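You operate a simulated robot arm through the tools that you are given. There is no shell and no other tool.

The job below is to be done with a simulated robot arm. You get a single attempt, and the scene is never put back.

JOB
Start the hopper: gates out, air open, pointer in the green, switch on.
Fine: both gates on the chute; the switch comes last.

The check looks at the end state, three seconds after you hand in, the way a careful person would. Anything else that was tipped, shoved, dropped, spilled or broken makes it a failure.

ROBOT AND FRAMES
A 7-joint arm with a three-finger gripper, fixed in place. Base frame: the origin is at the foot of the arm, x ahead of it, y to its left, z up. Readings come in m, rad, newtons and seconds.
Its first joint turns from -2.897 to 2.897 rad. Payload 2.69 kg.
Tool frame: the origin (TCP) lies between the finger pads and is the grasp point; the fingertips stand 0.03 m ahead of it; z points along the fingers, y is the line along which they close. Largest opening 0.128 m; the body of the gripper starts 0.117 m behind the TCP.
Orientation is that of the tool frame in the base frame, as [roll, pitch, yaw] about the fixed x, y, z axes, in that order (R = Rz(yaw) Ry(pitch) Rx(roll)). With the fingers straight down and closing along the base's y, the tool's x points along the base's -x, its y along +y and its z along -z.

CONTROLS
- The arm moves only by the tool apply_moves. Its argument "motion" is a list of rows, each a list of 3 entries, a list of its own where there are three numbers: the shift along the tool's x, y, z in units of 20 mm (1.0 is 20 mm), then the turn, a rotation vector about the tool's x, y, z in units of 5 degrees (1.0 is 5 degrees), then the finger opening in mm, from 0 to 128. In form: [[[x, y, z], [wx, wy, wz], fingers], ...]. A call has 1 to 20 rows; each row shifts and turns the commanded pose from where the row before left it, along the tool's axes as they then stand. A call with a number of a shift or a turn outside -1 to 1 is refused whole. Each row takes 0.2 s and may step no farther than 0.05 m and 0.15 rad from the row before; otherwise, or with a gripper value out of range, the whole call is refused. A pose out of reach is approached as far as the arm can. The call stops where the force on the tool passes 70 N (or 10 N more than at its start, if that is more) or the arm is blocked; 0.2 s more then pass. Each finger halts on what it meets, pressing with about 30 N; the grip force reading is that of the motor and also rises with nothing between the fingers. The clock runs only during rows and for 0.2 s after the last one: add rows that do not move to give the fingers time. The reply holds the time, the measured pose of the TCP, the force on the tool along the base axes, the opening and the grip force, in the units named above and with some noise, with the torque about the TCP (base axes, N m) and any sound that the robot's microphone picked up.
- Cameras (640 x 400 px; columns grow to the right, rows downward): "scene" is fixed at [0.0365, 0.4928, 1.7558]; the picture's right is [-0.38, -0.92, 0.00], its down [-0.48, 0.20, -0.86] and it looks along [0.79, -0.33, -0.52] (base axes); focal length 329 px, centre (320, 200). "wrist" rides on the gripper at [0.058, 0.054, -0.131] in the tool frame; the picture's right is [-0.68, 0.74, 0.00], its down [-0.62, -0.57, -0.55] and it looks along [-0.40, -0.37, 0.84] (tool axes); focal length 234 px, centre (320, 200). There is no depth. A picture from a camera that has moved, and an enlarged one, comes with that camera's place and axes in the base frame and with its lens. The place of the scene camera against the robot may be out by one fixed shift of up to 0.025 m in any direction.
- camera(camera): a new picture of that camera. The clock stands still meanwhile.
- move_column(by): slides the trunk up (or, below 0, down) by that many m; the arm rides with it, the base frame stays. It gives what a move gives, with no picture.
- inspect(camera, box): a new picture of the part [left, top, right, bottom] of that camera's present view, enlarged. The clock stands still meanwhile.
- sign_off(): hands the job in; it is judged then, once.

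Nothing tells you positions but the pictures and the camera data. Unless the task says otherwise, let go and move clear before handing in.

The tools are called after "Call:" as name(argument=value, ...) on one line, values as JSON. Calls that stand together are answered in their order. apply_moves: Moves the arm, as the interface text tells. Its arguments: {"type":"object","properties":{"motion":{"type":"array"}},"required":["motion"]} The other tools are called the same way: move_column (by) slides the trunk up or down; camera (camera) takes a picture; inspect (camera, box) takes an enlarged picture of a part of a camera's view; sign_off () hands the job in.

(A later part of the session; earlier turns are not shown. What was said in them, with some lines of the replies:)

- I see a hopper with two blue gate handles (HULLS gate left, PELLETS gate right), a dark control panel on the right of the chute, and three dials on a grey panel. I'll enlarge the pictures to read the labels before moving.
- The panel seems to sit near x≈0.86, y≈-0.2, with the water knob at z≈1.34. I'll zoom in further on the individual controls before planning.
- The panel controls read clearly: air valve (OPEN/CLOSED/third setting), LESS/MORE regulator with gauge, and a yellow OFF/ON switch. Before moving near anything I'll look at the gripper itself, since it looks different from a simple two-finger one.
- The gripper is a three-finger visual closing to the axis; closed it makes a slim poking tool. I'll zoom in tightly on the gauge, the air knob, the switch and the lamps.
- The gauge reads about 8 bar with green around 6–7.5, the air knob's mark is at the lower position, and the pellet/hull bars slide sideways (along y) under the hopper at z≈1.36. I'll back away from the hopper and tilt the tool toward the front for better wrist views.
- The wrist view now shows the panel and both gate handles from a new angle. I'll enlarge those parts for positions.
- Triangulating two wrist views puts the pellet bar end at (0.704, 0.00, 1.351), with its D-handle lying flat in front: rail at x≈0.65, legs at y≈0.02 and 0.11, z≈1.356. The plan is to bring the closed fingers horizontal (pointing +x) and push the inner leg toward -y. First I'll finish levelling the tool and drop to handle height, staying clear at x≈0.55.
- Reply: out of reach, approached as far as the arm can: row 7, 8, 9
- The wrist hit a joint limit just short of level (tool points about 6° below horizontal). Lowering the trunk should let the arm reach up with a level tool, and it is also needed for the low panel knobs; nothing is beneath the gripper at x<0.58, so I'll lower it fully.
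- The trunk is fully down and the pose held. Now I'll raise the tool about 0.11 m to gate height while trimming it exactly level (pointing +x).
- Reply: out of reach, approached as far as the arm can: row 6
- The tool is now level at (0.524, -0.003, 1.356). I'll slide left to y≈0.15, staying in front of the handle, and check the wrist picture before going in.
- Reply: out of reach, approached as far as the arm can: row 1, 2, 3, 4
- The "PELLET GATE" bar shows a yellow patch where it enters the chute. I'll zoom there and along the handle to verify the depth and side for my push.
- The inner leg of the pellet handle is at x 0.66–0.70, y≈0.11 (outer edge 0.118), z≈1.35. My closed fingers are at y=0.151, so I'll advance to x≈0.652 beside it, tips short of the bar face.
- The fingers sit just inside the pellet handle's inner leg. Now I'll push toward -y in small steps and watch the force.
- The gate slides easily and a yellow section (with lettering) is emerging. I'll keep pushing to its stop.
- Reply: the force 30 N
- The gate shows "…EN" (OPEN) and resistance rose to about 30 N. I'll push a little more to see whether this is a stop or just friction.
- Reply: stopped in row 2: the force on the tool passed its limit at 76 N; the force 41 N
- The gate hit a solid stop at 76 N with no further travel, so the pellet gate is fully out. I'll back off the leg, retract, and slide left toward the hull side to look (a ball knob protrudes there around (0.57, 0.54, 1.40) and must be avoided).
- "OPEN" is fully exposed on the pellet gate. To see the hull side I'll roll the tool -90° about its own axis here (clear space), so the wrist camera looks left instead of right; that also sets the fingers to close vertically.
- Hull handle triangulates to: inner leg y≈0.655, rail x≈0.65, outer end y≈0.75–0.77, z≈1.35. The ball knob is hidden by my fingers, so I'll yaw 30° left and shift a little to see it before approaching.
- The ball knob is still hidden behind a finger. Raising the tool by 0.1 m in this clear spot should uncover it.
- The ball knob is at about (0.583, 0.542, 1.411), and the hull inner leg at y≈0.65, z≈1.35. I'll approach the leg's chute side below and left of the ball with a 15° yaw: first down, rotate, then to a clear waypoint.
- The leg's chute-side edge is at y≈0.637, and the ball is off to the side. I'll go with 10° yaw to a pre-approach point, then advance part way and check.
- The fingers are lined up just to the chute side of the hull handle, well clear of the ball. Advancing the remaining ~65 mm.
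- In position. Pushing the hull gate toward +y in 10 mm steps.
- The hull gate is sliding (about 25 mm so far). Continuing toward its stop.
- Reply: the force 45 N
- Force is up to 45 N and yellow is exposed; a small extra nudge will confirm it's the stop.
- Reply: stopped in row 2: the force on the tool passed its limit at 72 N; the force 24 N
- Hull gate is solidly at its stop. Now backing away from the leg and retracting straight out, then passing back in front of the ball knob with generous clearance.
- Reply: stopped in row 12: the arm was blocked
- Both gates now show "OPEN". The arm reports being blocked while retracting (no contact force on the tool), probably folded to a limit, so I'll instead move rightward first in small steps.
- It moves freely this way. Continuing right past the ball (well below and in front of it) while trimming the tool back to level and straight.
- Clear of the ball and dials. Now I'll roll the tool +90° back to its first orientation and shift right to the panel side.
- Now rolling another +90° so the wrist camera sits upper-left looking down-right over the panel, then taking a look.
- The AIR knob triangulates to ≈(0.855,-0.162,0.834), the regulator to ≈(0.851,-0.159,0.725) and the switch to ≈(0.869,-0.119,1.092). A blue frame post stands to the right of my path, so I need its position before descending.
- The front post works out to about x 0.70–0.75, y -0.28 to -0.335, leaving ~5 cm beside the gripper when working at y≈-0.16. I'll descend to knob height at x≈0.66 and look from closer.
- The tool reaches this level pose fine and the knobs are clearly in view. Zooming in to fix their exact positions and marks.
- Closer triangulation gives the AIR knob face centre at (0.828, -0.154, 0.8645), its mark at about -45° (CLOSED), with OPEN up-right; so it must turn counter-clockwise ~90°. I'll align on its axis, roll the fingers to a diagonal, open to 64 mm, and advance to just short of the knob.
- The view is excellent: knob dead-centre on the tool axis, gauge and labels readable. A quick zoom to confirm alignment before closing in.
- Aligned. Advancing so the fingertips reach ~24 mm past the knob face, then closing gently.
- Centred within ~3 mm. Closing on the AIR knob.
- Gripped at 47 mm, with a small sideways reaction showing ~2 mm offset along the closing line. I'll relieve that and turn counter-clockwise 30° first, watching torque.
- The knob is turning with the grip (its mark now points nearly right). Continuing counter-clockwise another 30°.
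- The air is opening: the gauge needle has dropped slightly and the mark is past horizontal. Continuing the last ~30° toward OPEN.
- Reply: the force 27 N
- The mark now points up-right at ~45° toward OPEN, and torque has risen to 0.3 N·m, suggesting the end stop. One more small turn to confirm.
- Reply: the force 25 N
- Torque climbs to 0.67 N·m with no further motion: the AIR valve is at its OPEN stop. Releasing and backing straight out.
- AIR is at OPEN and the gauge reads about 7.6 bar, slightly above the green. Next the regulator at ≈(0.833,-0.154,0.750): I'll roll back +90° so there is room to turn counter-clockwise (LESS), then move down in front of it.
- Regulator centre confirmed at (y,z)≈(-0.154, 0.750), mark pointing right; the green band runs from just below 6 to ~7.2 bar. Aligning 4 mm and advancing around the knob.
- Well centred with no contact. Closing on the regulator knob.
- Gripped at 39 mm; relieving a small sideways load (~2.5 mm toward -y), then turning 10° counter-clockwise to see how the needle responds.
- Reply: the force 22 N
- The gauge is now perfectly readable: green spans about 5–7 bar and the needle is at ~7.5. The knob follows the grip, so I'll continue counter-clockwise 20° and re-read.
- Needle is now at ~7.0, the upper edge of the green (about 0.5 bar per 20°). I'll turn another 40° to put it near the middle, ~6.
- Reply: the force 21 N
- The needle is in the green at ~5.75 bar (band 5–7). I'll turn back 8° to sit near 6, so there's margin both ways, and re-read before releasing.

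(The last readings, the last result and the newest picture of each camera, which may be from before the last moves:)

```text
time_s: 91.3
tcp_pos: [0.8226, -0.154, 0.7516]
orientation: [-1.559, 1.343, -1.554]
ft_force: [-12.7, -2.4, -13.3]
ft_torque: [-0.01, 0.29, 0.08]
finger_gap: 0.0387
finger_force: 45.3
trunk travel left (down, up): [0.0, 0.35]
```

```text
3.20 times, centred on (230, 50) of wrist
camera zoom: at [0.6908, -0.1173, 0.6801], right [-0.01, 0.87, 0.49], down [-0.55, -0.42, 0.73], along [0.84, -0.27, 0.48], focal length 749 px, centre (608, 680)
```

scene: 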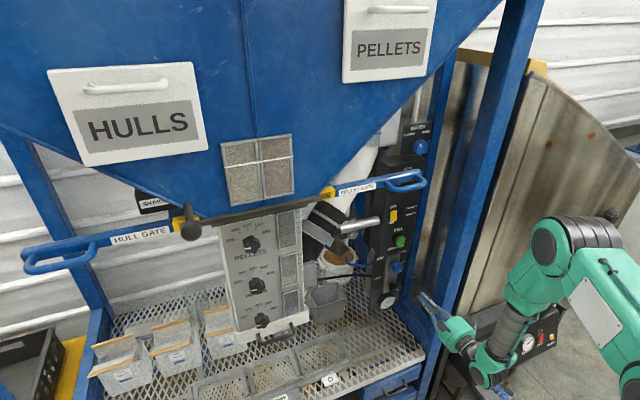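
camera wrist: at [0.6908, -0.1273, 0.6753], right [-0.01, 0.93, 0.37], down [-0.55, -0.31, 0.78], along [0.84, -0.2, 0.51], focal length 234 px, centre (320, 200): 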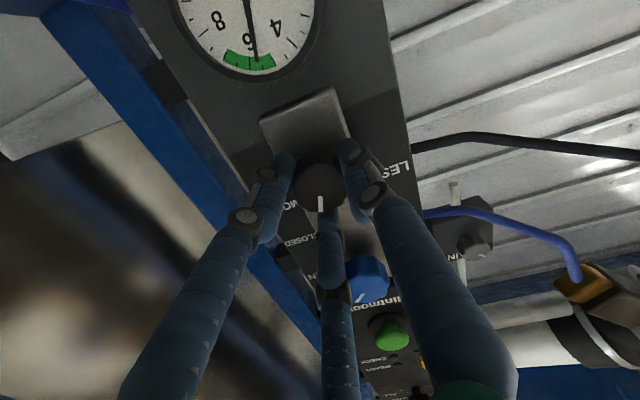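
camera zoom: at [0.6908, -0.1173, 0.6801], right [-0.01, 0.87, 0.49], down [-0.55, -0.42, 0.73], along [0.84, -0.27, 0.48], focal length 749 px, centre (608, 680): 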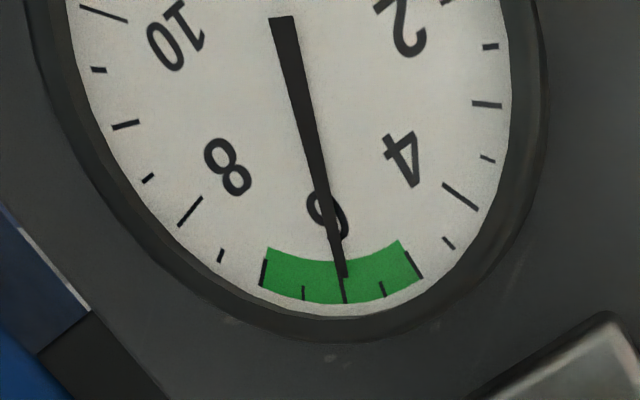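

The needle is exactly at 6. Releasing the knob and backing straight out, then re-reading the gauge.

Call:
apply_moves(motion=[[[0, 0, 0], [0, 0, 0], 60], [[0, 0, 0], [0, 0, 0], 60], [[0, 0, -0.8], [0, 0, 0], 60], [[0, 0, -0.8], [0, 0, 0], 60], [[0, 0, -0.8], [0, 0, 0], 60], [[0, 0, -0.8], [0, 0, 0], 60], [[0, 0, -0.8], [0, 0, 0], 60], [[0, 0, -0.8], [0, 0, 0], 60], [[0, 0, -0.8], [0, 0, 0], 60], [[0, 0, 0], [0, 0, 0], 60]])

Call:
camera(camera="wrist")

Call:
inspect(camera="scene", box=[365, 240, 425, 315])

Call:
inspect(camera="scene", box=[380, 290, 400, 312])

Call:
inspect(camera="scene", box=[375, 160, 435, 250])

```text
time_s: 93.5
tcp_pos: [0.7094, -0.1552, 0.7495]
orientation: [-1.556, 1.343, -1.551]
ft_force: [0.1, 0.4, -0.2]
ft_torque: [0.01, 0.0, 0.02]
finger_gap: 0.0601
finger_force: 0.0
trunk travel left (down, up): [0.0, 0.35]
```

```text
taken
camera wrist: at [0.5791, -0.1178, 0.6805], right [-0.01, 0.87, 0.49], down [-0.55, -0.42, 0.73], along [0.84, -0.27, 0.48], focal length 234 px, centre (320, 200)
```

wrist: 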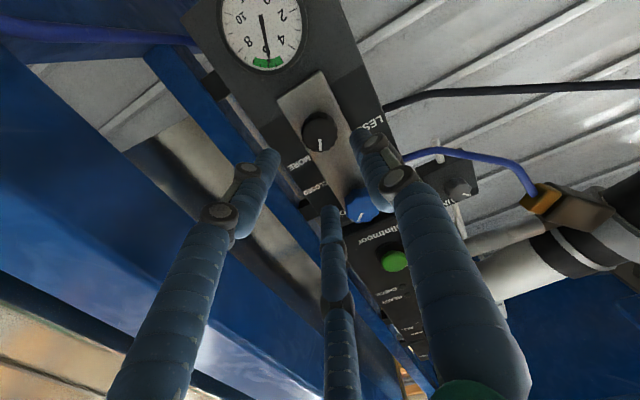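

```text
5.33 times, centred on (395, 278) of scene
camera zoom: at [0.0365, 0.4928, 1.7558], right [-0.38, -0.92, 0.0], down [-0.48, 0.2, -0.86], along [0.79, -0.33, -0.52], focal length 1756 px, centre (-80, -213)
```

zoom: 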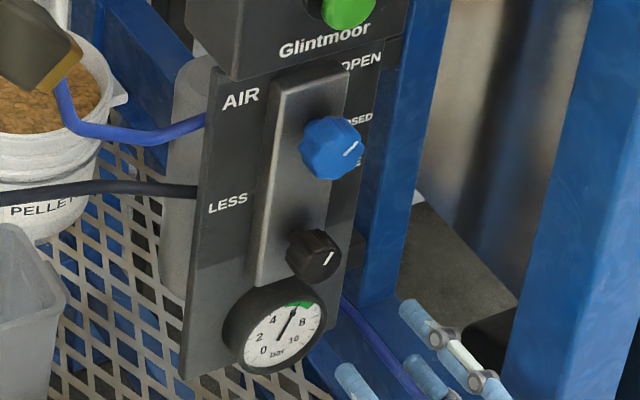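

```text
16.00 times, centred on (390, 301) of scene
camera zoom: at [0.0365, 0.4928, 1.7558], right [-0.38, -0.92, 0.0], down [-0.48, 0.2, -0.86], along [0.79, -0.33, -0.52], focal length 5270 px, centre (-800, -1416)
```

zoom: 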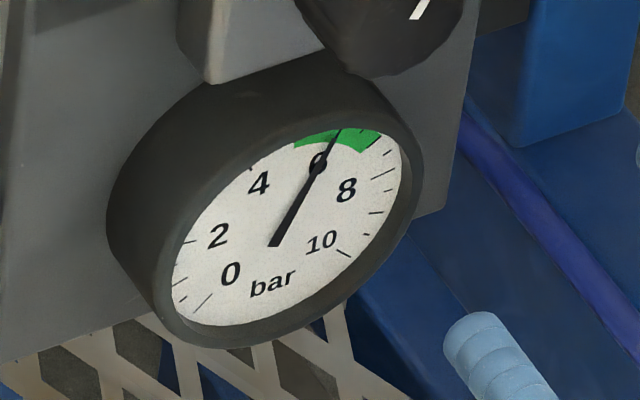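

```text
4.44 times, centred on (405, 205) of scene
camera zoom: at [0.0365, 0.4928, 1.7558], right [-0.38, -0.92, 0.0], down [-0.48, 0.2, -0.86], along [0.79, -0.33, -0.52], focal length 1464 px, centre (-58, 178)
```

zoom: 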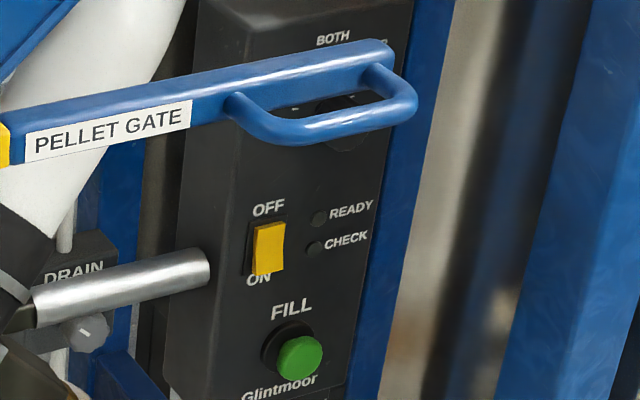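

Air is open, the gauge holds at 6 in the green, both gates are out. The switch triangulates to about (0.841,-0.113,1.11); I'll close the fingers, retract, roll for a good view, and rise in front of it.

Call:
apply_moves(motion=[[[0, 0, -0.3], [0, 0, 1], 20], [[0, 0, -0.3], [0, 0, 1], 0], [[0, 0, -0.3], [0, 0, 1], 0], [[0, 0, -0.3], [0, 0, 1], 0], [[0, 0, -0.3], [0, 0, 1], 0], [[0, 0, -0.3], [0, 0, 1], 0], [[0, 0, -0.3], [0, 0, 1], 0], [[0, 0, -0.3], [0, 0, 1], 0], [[0, 0, 0], [0, 0, 1], 0], [[0, 0, 0], [0, 0, 1], 0], [[0, 0, 0], [0, 0, 1], 0], [[0, 0, 0], [0, 0, 0.6], 0], [[0, 0, 0], [0, 0, 0], 0]])

Call:
apply_moves(motion=[[[-0.61, 0.78, 0], [0, 0, 0], 0], [[-0.61, 0.78, 0], [0, 0, 0], 0], [[-0.61, 0.78, 0], [0, 0, 0], 0], [[-0.61, 0.78, 0], [0, 0, 0], 0], [[-0.61, 0.78, 0], [0, 0, 0], 0], [[-0.61, 0.78, 0], [0, 0, 0], 0], [[-0.61, 0.78, 0], [0, 0, 0], 0], [[-0.61, 0.78, 0], [0, 0, 0], 0], [[-0.61, 0.78, 0], [0, 0, 0], 0], [[-0.61, 0.78, 0], [0, 0, 0], 0], [[-0.61, 0.78, 0], [0, 0, 0], 0], [[-0.61, 0.78, 0], [0, 0, 0], 0], [[-0.61, 0.78, 0], [0, 0, 0], 0], [[-0.61, 0.78, 0], [0, 0, 0], 0], [[-0.61, 0.78, 0], [0, 0, 0], 0], [[-0.61, 0.78, 0], [0, 0, 0], 0], [[-0.61, 0.78, 0], [0, 0, 0], 0], [[0, 0, 0], [0, 0, 0], 0]])

Call:
camera(camera="wrist")

Call:
camera(camera="scene")

```text
time_s: 96.3
tcp_pos: [0.6621, -0.1573, 0.7503]
orientation: [1.564, 0.786, 1.571]
ft_force: [-0.2, 0.2, -0.1]
ft_torque: [0.01, -0.02, -0.01]
finger_gap: 0.0022
finger_force: 29.8
trunk travel left (down, up): [0.0, 0.35]
```

```text
time_s: 100.1
tcp_pos: [0.6606, -0.1165, 1.0853]
orientation: [1.566, 0.786, 1.572]
ft_force: [0.1, 0.3, 0.9]
ft_torque: [-0.02, 0.01, -0.03]
finger_gap: 0.002
finger_force: 30.0
trunk travel left (down, up): [0.0, 0.35]
```

```text
taken
camera wrist: at [0.5288, -0.0381, 1.0805], right [0.0, 0.04, 1.0], down [-0.54, -0.84, 0.03], along [0.84, -0.54, 0.03], focal length 234 px, centre (320, 200)
```

wrist: 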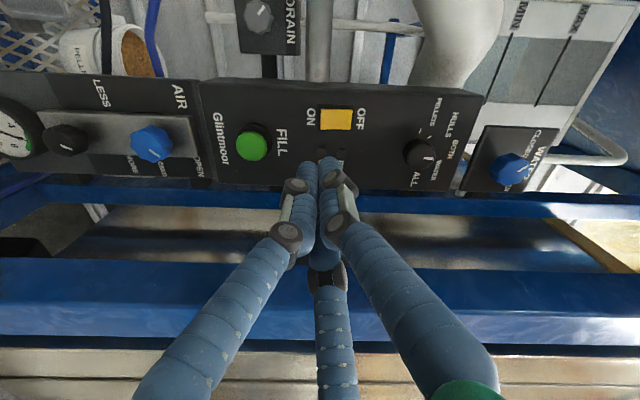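

```text
taken
```

scene: 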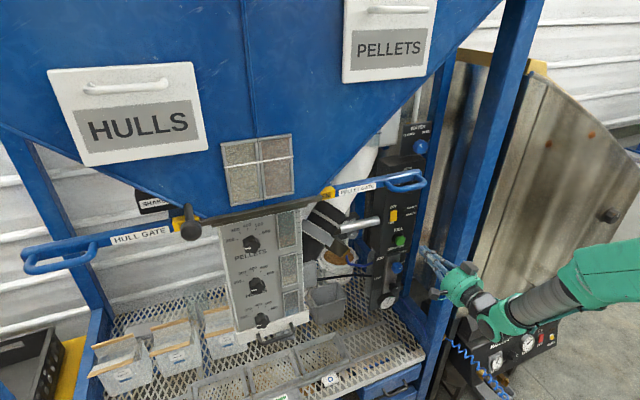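

The whole panel is visible, switch at upper centre. Zooming in on the switch for its exact position and tilt.

Call:
inspect(camera="wrist", box=[290, 90, 370, 150])

Call:
inspect(camera="wrist", box=[200, 80, 480, 200])

Call:
inspect(camera="scene", box=[380, 200, 410, 226])

```text
6.67 times, centred on (330, 120) of wrist
camera zoom: at [0.5288, -0.0381, 1.0805], right [0.0, 0.04, 1.0], down [-0.54, -0.84, 0.03], along [0.84, -0.54, 0.03], focal length 1561 px, centre (253, 733)
```

zoom: 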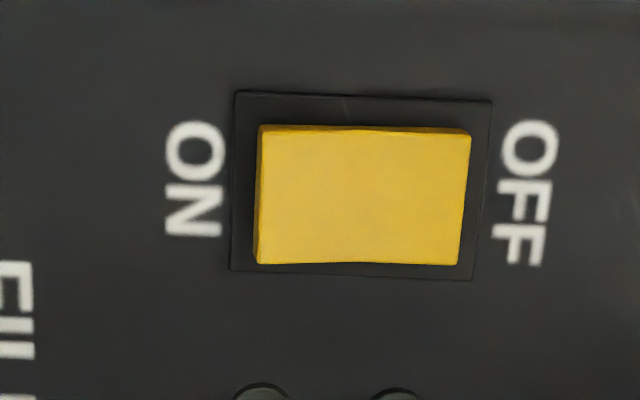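

```text
2.29 times, centred on (340, 140) of wrist
camera zoom: at [0.5288, -0.0381, 1.0805], right [0.0, 0.04, 1.0], down [-0.54, -0.84, 0.03], along [0.84, -0.54, 0.03], focal length 535 px, centre (274, 337)
```

zoom: 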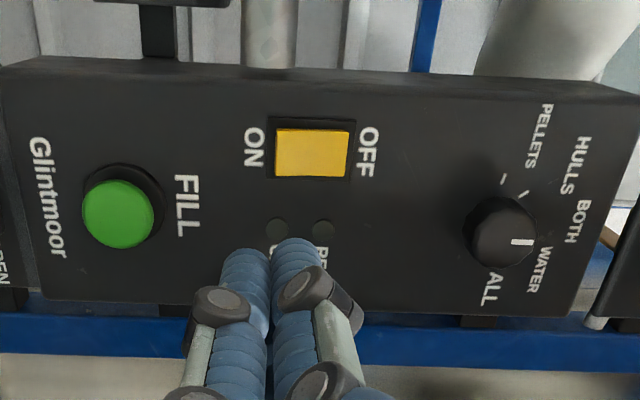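

```text
15.38 times, centred on (395, 213) of scene
camera zoom: at [0.0365, 0.4928, 1.7558], right [-0.38, -0.92, 0.0], down [-0.48, 0.2, -0.86], along [0.79, -0.33, -0.52], focal length 5067 px, centre (-834, 0)
```

zoom: 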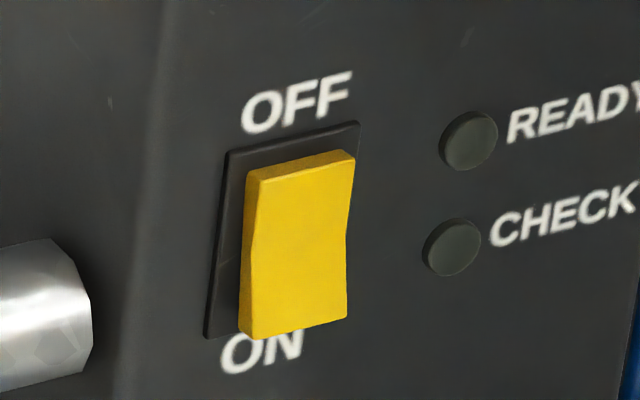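

The rocker spans z≈1.087–1.129 at y≈-0.113, with the ON (lower) end standing proud, i.e. OFF now. I'll aim the closed fingertips at its lower end (z≈1.095) and advance to ~2.5 cm short.

Call:
apply_moves(motion=[[[-0.23, 0.48, 0], [0, 0, 0], 0], [[0, 0, 0.89], [0, 0, 0], 0], [[0, 0, 0.89], [0, 0, 0], 0], [[0, 0, 0.89], [0, 0, 0], 0], [[0, 0, 0.89], [0, 0, 0], 0], [[0, 0, 0.89], [0, 0, 0], 0], [[0, 0, 0.89], [0, 0, 0], 0], [[0, 0, 0.89], [0, 0, 0], 0], [[0, 0, 0], [0, 0, 0], 0]])

Call:
camera(camera="wrist")

Call:
inspect(camera="wrist", box=[260, 110, 400, 220])

Call:
inspect(camera="scene", box=[370, 190, 430, 250])

```text
time_s: 102.1
tcp_pos: [0.7861, -0.1105, 1.095]
orientation: [1.566, 0.786, 1.572]
ft_force: [0.2, 0.6, 0.5]
ft_torque: [0.02, 0.01, -0.01]
finger_gap: 0.0021
finger_force: 29.3
trunk travel left (down, up): [0.0, 0.35]
```

```text
taken
camera wrist: at [0.6545, -0.0322, 1.0902], right [0.0, 0.04, 1.0], down [-0.54, -0.84, 0.03], along [0.84, -0.54, 0.03], focal length 234 px, centre (320, 200)
```

wrist: 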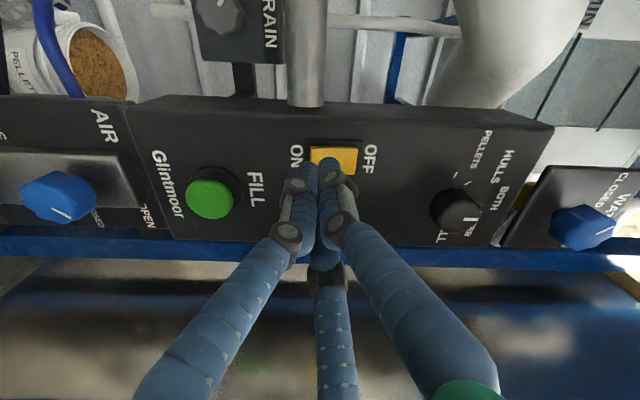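

```text
3.64 times, centred on (330, 165) of wrist
camera zoom: at [0.6545, -0.0322, 1.0902], right [0.0, 0.04, 1.0], down [-0.54, -0.84, 0.03], along [0.84, -0.54, 0.03], focal length 852 px, centre (284, 327)
```

zoom: 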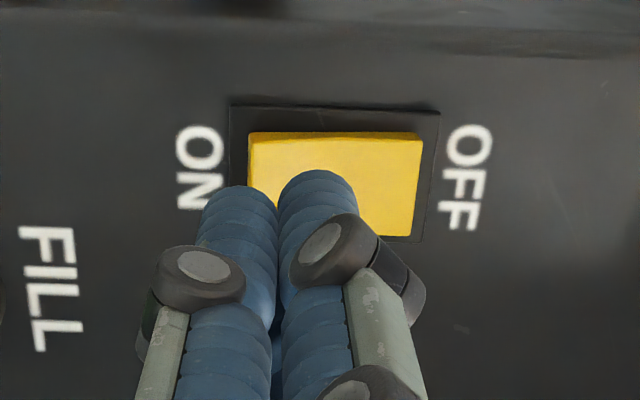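

```text
6.67 times, centred on (400, 220) of scene
camera zoom: at [0.0365, 0.4928, 1.7558], right [-0.38, -0.92, 0.0], down [-0.48, 0.2, -0.86], along [0.79, -0.33, -0.52], focal length 2196 px, centre (-213, 67)
```

zoom: 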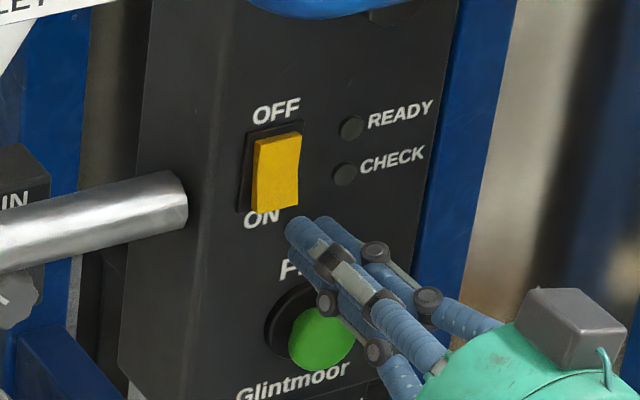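

Lined up on the ON end, clear of FILL and the silver rod. Pressing forward slowly in 4–5 mm steps, watching force and sound.

Call:
apply_moves(motion=[[[0, 0, 0.25], [0, 0, 0], 0], [[0, 0, 0.25], [0, 0, 0], 0], [[0, 0, 0.2], [0, 0, 0], 0], [[0, 0, 0.2], [0, 0, 0], 0], [[0, 0, 0.2], [0, 0, 0], 0], [[0, 0, 0], [0, 0, 0], 0]])

Call:
inspect(camera="wrist", box=[260, 110, 400, 220])

Call:
inspect(camera="scene", box=[370, 190, 430, 250])

```text
time_s: 103.5
tcp_pos: [0.8082, -0.1105, 1.0951]
orientation: [1.566, 0.785, 1.572]
ft_force: [0.0, -0.5, 0.3]
ft_torque: [0.02, -0.01, 0.0]
finger_gap: 0.002
finger_force: 29.9
trunk travel left (down, up): [0.0, 0.35]
```

```text
3.64 times, centred on (330, 165) of wrist
camera zoom: at [0.6759, -0.0324, 1.0906], right [0.0, 0.04, 1.0], down [-0.54, -0.84, 0.03], along [0.84, -0.54, 0.03], focal length 852 px, centre (284, 327)
```

zoom: 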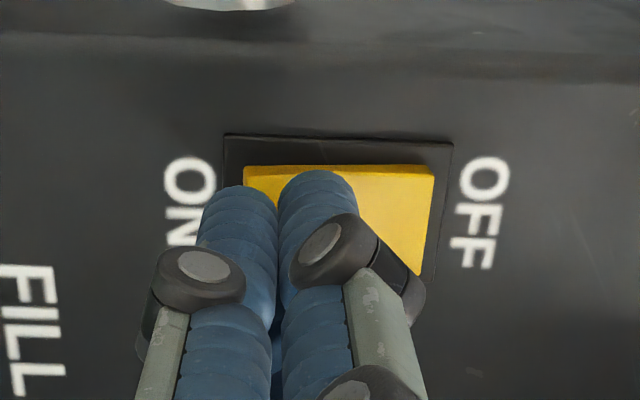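

```text
6.67 times, centred on (400, 220) of scene
camera zoom: at [0.0365, 0.4928, 1.7558], right [-0.38, -0.92, 0.0], down [-0.48, 0.2, -0.86], along [0.79, -0.33, -0.52], focal length 2196 px, centre (-213, 67)
```

zoom: 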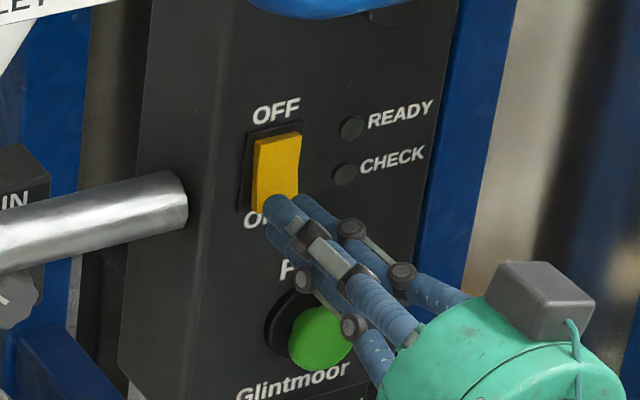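

No contact yet (tips at x≈0.838). Continuing in 3 mm steps.

Call:
apply_moves(motion=[[[0, 0, 0.15], [0, 0, 0], 0], [[0, 0, 0.15], [0, 0, 0], 0], [[0, 0, 0.15], [0, 0, 0], 0], [[0, 0, 0], [0, 0, 0], 0]])

Call:
inspect(camera="scene", box=[370, 190, 430, 250])

```text
time_s: 104.5
tcp_pos: [0.8168, -0.1095, 1.0964]
orientation: [1.565, 0.784, 1.572]
ft_force: [0.0, -0.7, 0.4]
ft_torque: [0.01, -0.03, -0.01]
finger_gap: 0.0022
finger_force: 30.0
trunk travel left (down, up): [0.0, 0.35]
```

```text
6.67 times, centred on (400, 220) of scene
camera zoom: at [0.0365, 0.4928, 1.7558], right [-0.38, -0.92, 0.0], down [-0.48, 0.2, -0.86], along [0.79, -0.33, -0.52], focal length 2196 px, centre (-213, 67)
```

zoom: 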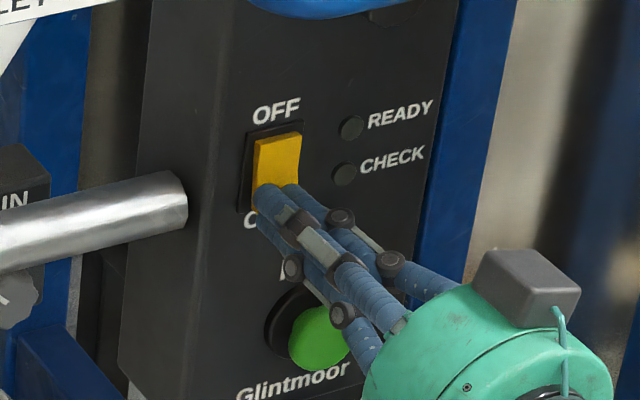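

Call:
apply_moves(motion=[[[0, 0, 0.15], [0, 0, 0], 0], [[0, 0, 0.15], [0, 0, 0], 0], [[0, 0, 0], [0, 0, 0], 0]])

Call:
inspect(camera="scene", box=[370, 190, 430, 250])

Call:
inspect(camera="wrist", box=[260, 110, 400, 220])

```text
time_s: 105.3
tcp_pos: [0.8218, -0.1099, 1.0957]
orientation: [1.567, 0.787, 1.574]
ft_force: [-13.8, 1.7, -2.7]
ft_torque: [-0.1, -0.11, -0.02]
finger_gap: 0.0062
finger_force: 31.2
trunk travel left (down, up): [0.0, 0.35]
```

```text
6.67 times, centred on (400, 220) of scene
camera zoom: at [0.0365, 0.4928, 1.7558], right [-0.38, -0.92, 0.0], down [-0.48, 0.2, -0.86], along [0.79, -0.33, -0.52], focal length 2196 px, centre (-213, 67)
```

zoom: 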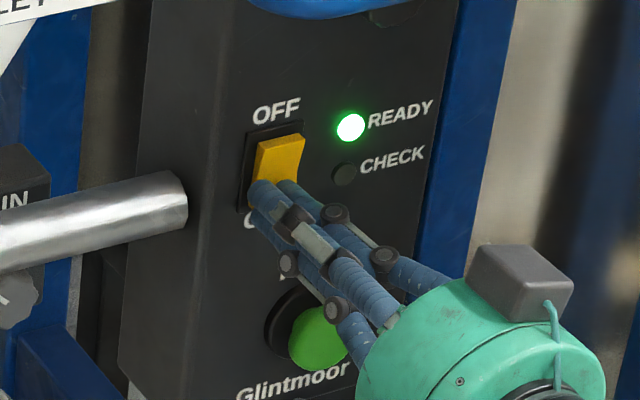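

```text
3.64 times, centred on (330, 165) of wrist
camera zoom: at [0.6903, -0.0323, 1.0911], right [0.0, 0.04, 1.0], down [-0.54, -0.84, 0.03], along [0.84, -0.54, 0.03], focal length 852 px, centre (284, 327)
```

zoom: 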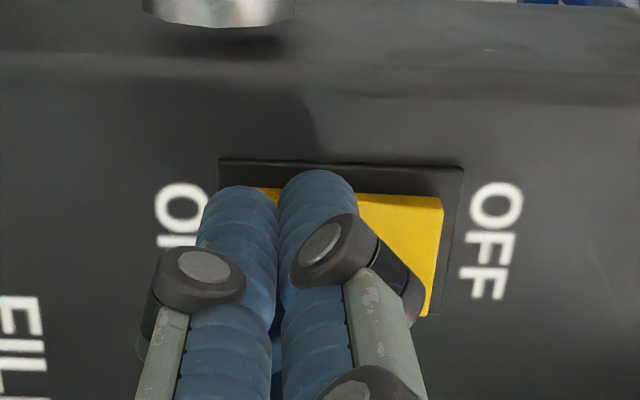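

READY has lit green and the rocker has tipped over. I'll back straight out and check that it stays on.

Call:
apply_moves(motion=[[[0, 0, -0.5], [0, 0, 0], 0], [[0, 0, -0.8], [0, 0, 0], 0], [[0, 0, -0.8], [0, 0, 0], 0], [[0, 0, -0.8], [0, 0, 0], 0], [[0, 0, -0.8], [0, 0, 0], 0], [[0, 0, -0.8], [0, 0, 0], 0], [[0, 0, -0.8], [0, 0, 0], 0], [[0, 0, -0.8], [0, 0, 0], 0], [[0, 0, -0.8], [0, 0, 0], 0], [[0, 0, 0], [0, 0, 0], 0]])

Call:
inspect(camera="scene", box=[370, 190, 430, 250])

Call:
inspect(camera="scene", box=[380, 290, 400, 312])

Call:
inspect(camera="wrist", box=[0, 40, 480, 260])

Call:
camera(camera="scene")

```text
time_s: 107.5
tcp_pos: [0.6839, -0.1116, 1.0938]
orientation: [1.566, 0.786, 1.572]
ft_force: [0.5, 0.5, -0.3]
ft_torque: [0.05, 0.0, -0.03]
finger_gap: 0.0021
finger_force: 31.2
trunk travel left (down, up): [0.0, 0.35]
```

```text
6.67 times, centred on (400, 220) of scene
camera zoom: at [0.0365, 0.4928, 1.7558], right [-0.38, -0.92, 0.0], down [-0.48, 0.2, -0.86], along [0.79, -0.33, -0.52], focal length 2196 px, centre (-213, 67)
```

zoom: 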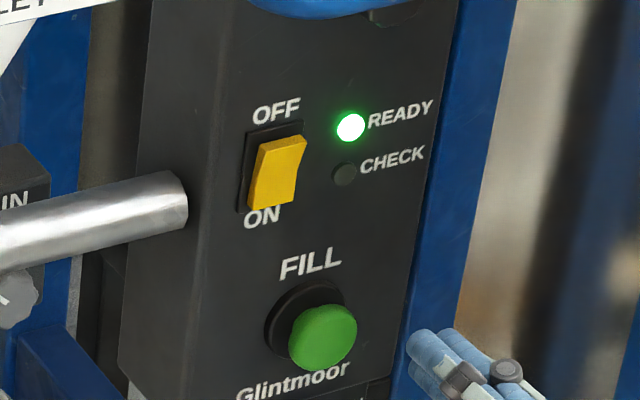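

```text
16.00 times, centred on (390, 301) of scene
camera zoom: at [0.0365, 0.4928, 1.7558], right [-0.38, -0.92, 0.0], down [-0.48, 0.2, -0.86], along [0.79, -0.33, -0.52], focal length 5270 px, centre (-800, -1416)
```

zoom: 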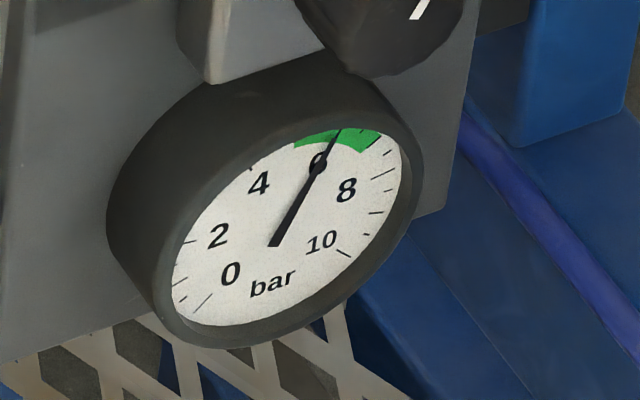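

```text
1.33 times, centred on (240, 150) of wrist
camera zoom: at [0.5521, -0.0333, 1.0897], right [0.0, 0.04, 1.0], down [-0.54, -0.84, 0.03], along [0.84, -0.54, 0.03], focal length 312 px, centre (427, 267)
```

zoom: 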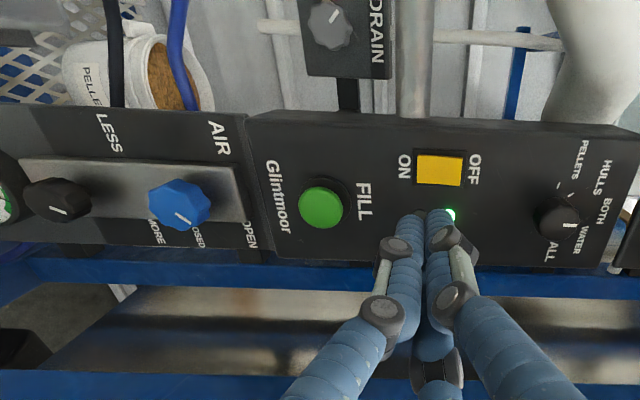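

```text
taken
```

scene: 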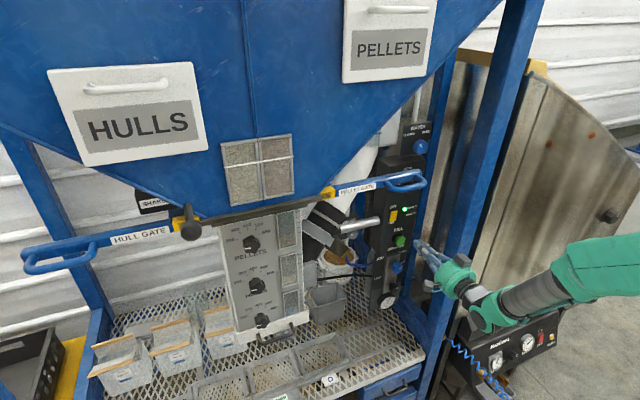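

READY is lit, the switch stays ON, the gauge holds at 6 and the AIR mark points to OPEN. I'll move well clear and do a last check of both gates, the lamps and the surroundings.

Call:
apply_moves(motion=[[[0, 0, -0.95], [0, 0, 0], 0], [[0, 0, -0.95], [0, 0, 0], 0], [[0, 0, -0.95], [0, 0, 0], 0], [[0, 0, -0.95], [0, 0, 0], 0], [[0, 0, -0.95], [0, 0, 0], 0], [[0, 0, 0], [0, 0, 0], 10], [[0, 0, 0], [0, 0, 0], 20], [[0, 0, 0], [0, 0, 0], 20]])

Call:
inspect(camera="scene", box=[0, 160, 240, 300])

Call:
inspect(camera="scene", box=[280, 160, 440, 320])

Call:
inspect(camera="scene", box=[380, 290, 400, 312])

Call:
inspect(camera="scene", box=[80, 280, 440, 400])

```text
time_s: 109.3
tcp_pos: [0.5884, -0.1117, 1.0956]
orientation: [1.566, 0.787, 1.572]
ft_force: [-1.1, -0.7, 0.2]
ft_torque: [-0.01, -0.02, -0.03]
finger_gap: 0.0202
finger_force: 0.0
trunk travel left (down, up): [0.0, 0.35]
```

```text
2.67 times, centred on (120, 230) of scene
camera zoom: at [0.0365, 0.4928, 1.7558], right [-0.38, -0.92, 0.0], down [-0.48, 0.2, -0.86], along [0.79, -0.33, -0.52], focal length 878 px, centre (853, 120)
```

zoom: 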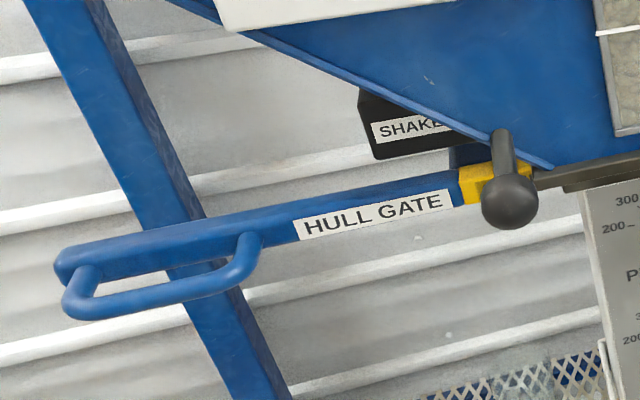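

```text
2.50 times, centred on (360, 240) of scene
camera zoom: at [0.0365, 0.4928, 1.7558], right [-0.38, -0.92, 0.0], down [-0.48, 0.2, -0.86], along [0.79, -0.33, -0.52], focal length 823 px, centre (220, 100)
```

zoom: 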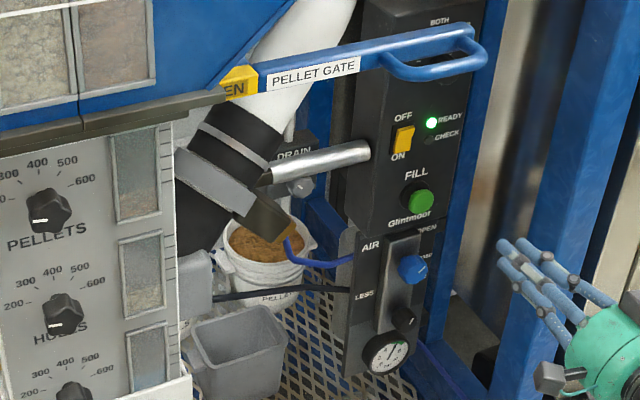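

```text
16.00 times, centred on (390, 301) of scene
camera zoom: at [0.0365, 0.4928, 1.7558], right [-0.38, -0.92, 0.0], down [-0.48, 0.2, -0.86], along [0.79, -0.33, -0.52], focal length 5270 px, centre (-800, -1416)
```

zoom: 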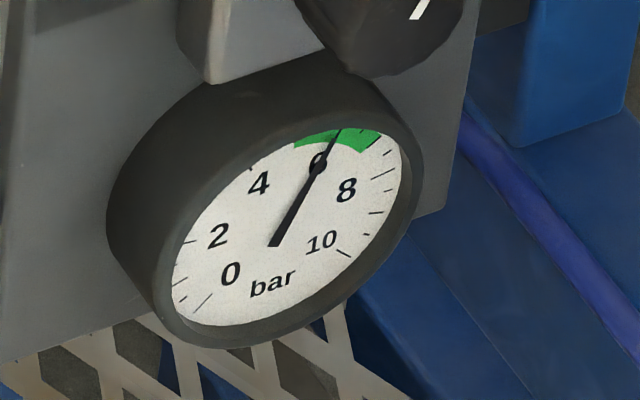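

```text
1.78 times, centred on (260, 340) of scene
camera zoom: at [0.0365, 0.4928, 1.7558], right [-0.38, -0.92, 0.0], down [-0.48, 0.2, -0.86], along [0.79, -0.33, -0.52], focal length 586 px, centre (427, -49)
```

zoom: 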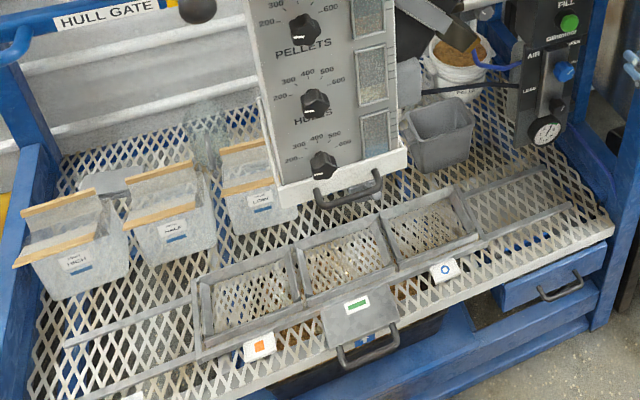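

Everything is as it should be: both gates are at their out stops, AIR is open, the pointer is at 6 in the green, the switch is ON with READY lit, and nothing else has been disturbed. The gripper is empty and clear, so I'm handing in.

Call:
sign_off()

```text
The job is handed in.
```

The hopper is running. The last pictures show everything set as you asked, and I've handed the job in; no verdict has come back yet.

- **Gates:** the hull and pellet gates are both pulled out to their stops, and "OPEN" shows on each.
- **Air:** the AIR knob is turned to OPEN, against its stop.
- **Pointer:** the gauge reads 6 bar, about the middle of the green band (roughly 5 to 7). It started near 8, so I turned the regulator toward LESS.
- **Switch:** I pressed it to ON last, and the READY lamp is lit green.

I touched nothing on the compressor, the water valve, the selector, the FILL button or the shaker. I saw nothing tipped, moved or spilled in the final pictures. The gripper is empty and clear of the machine.
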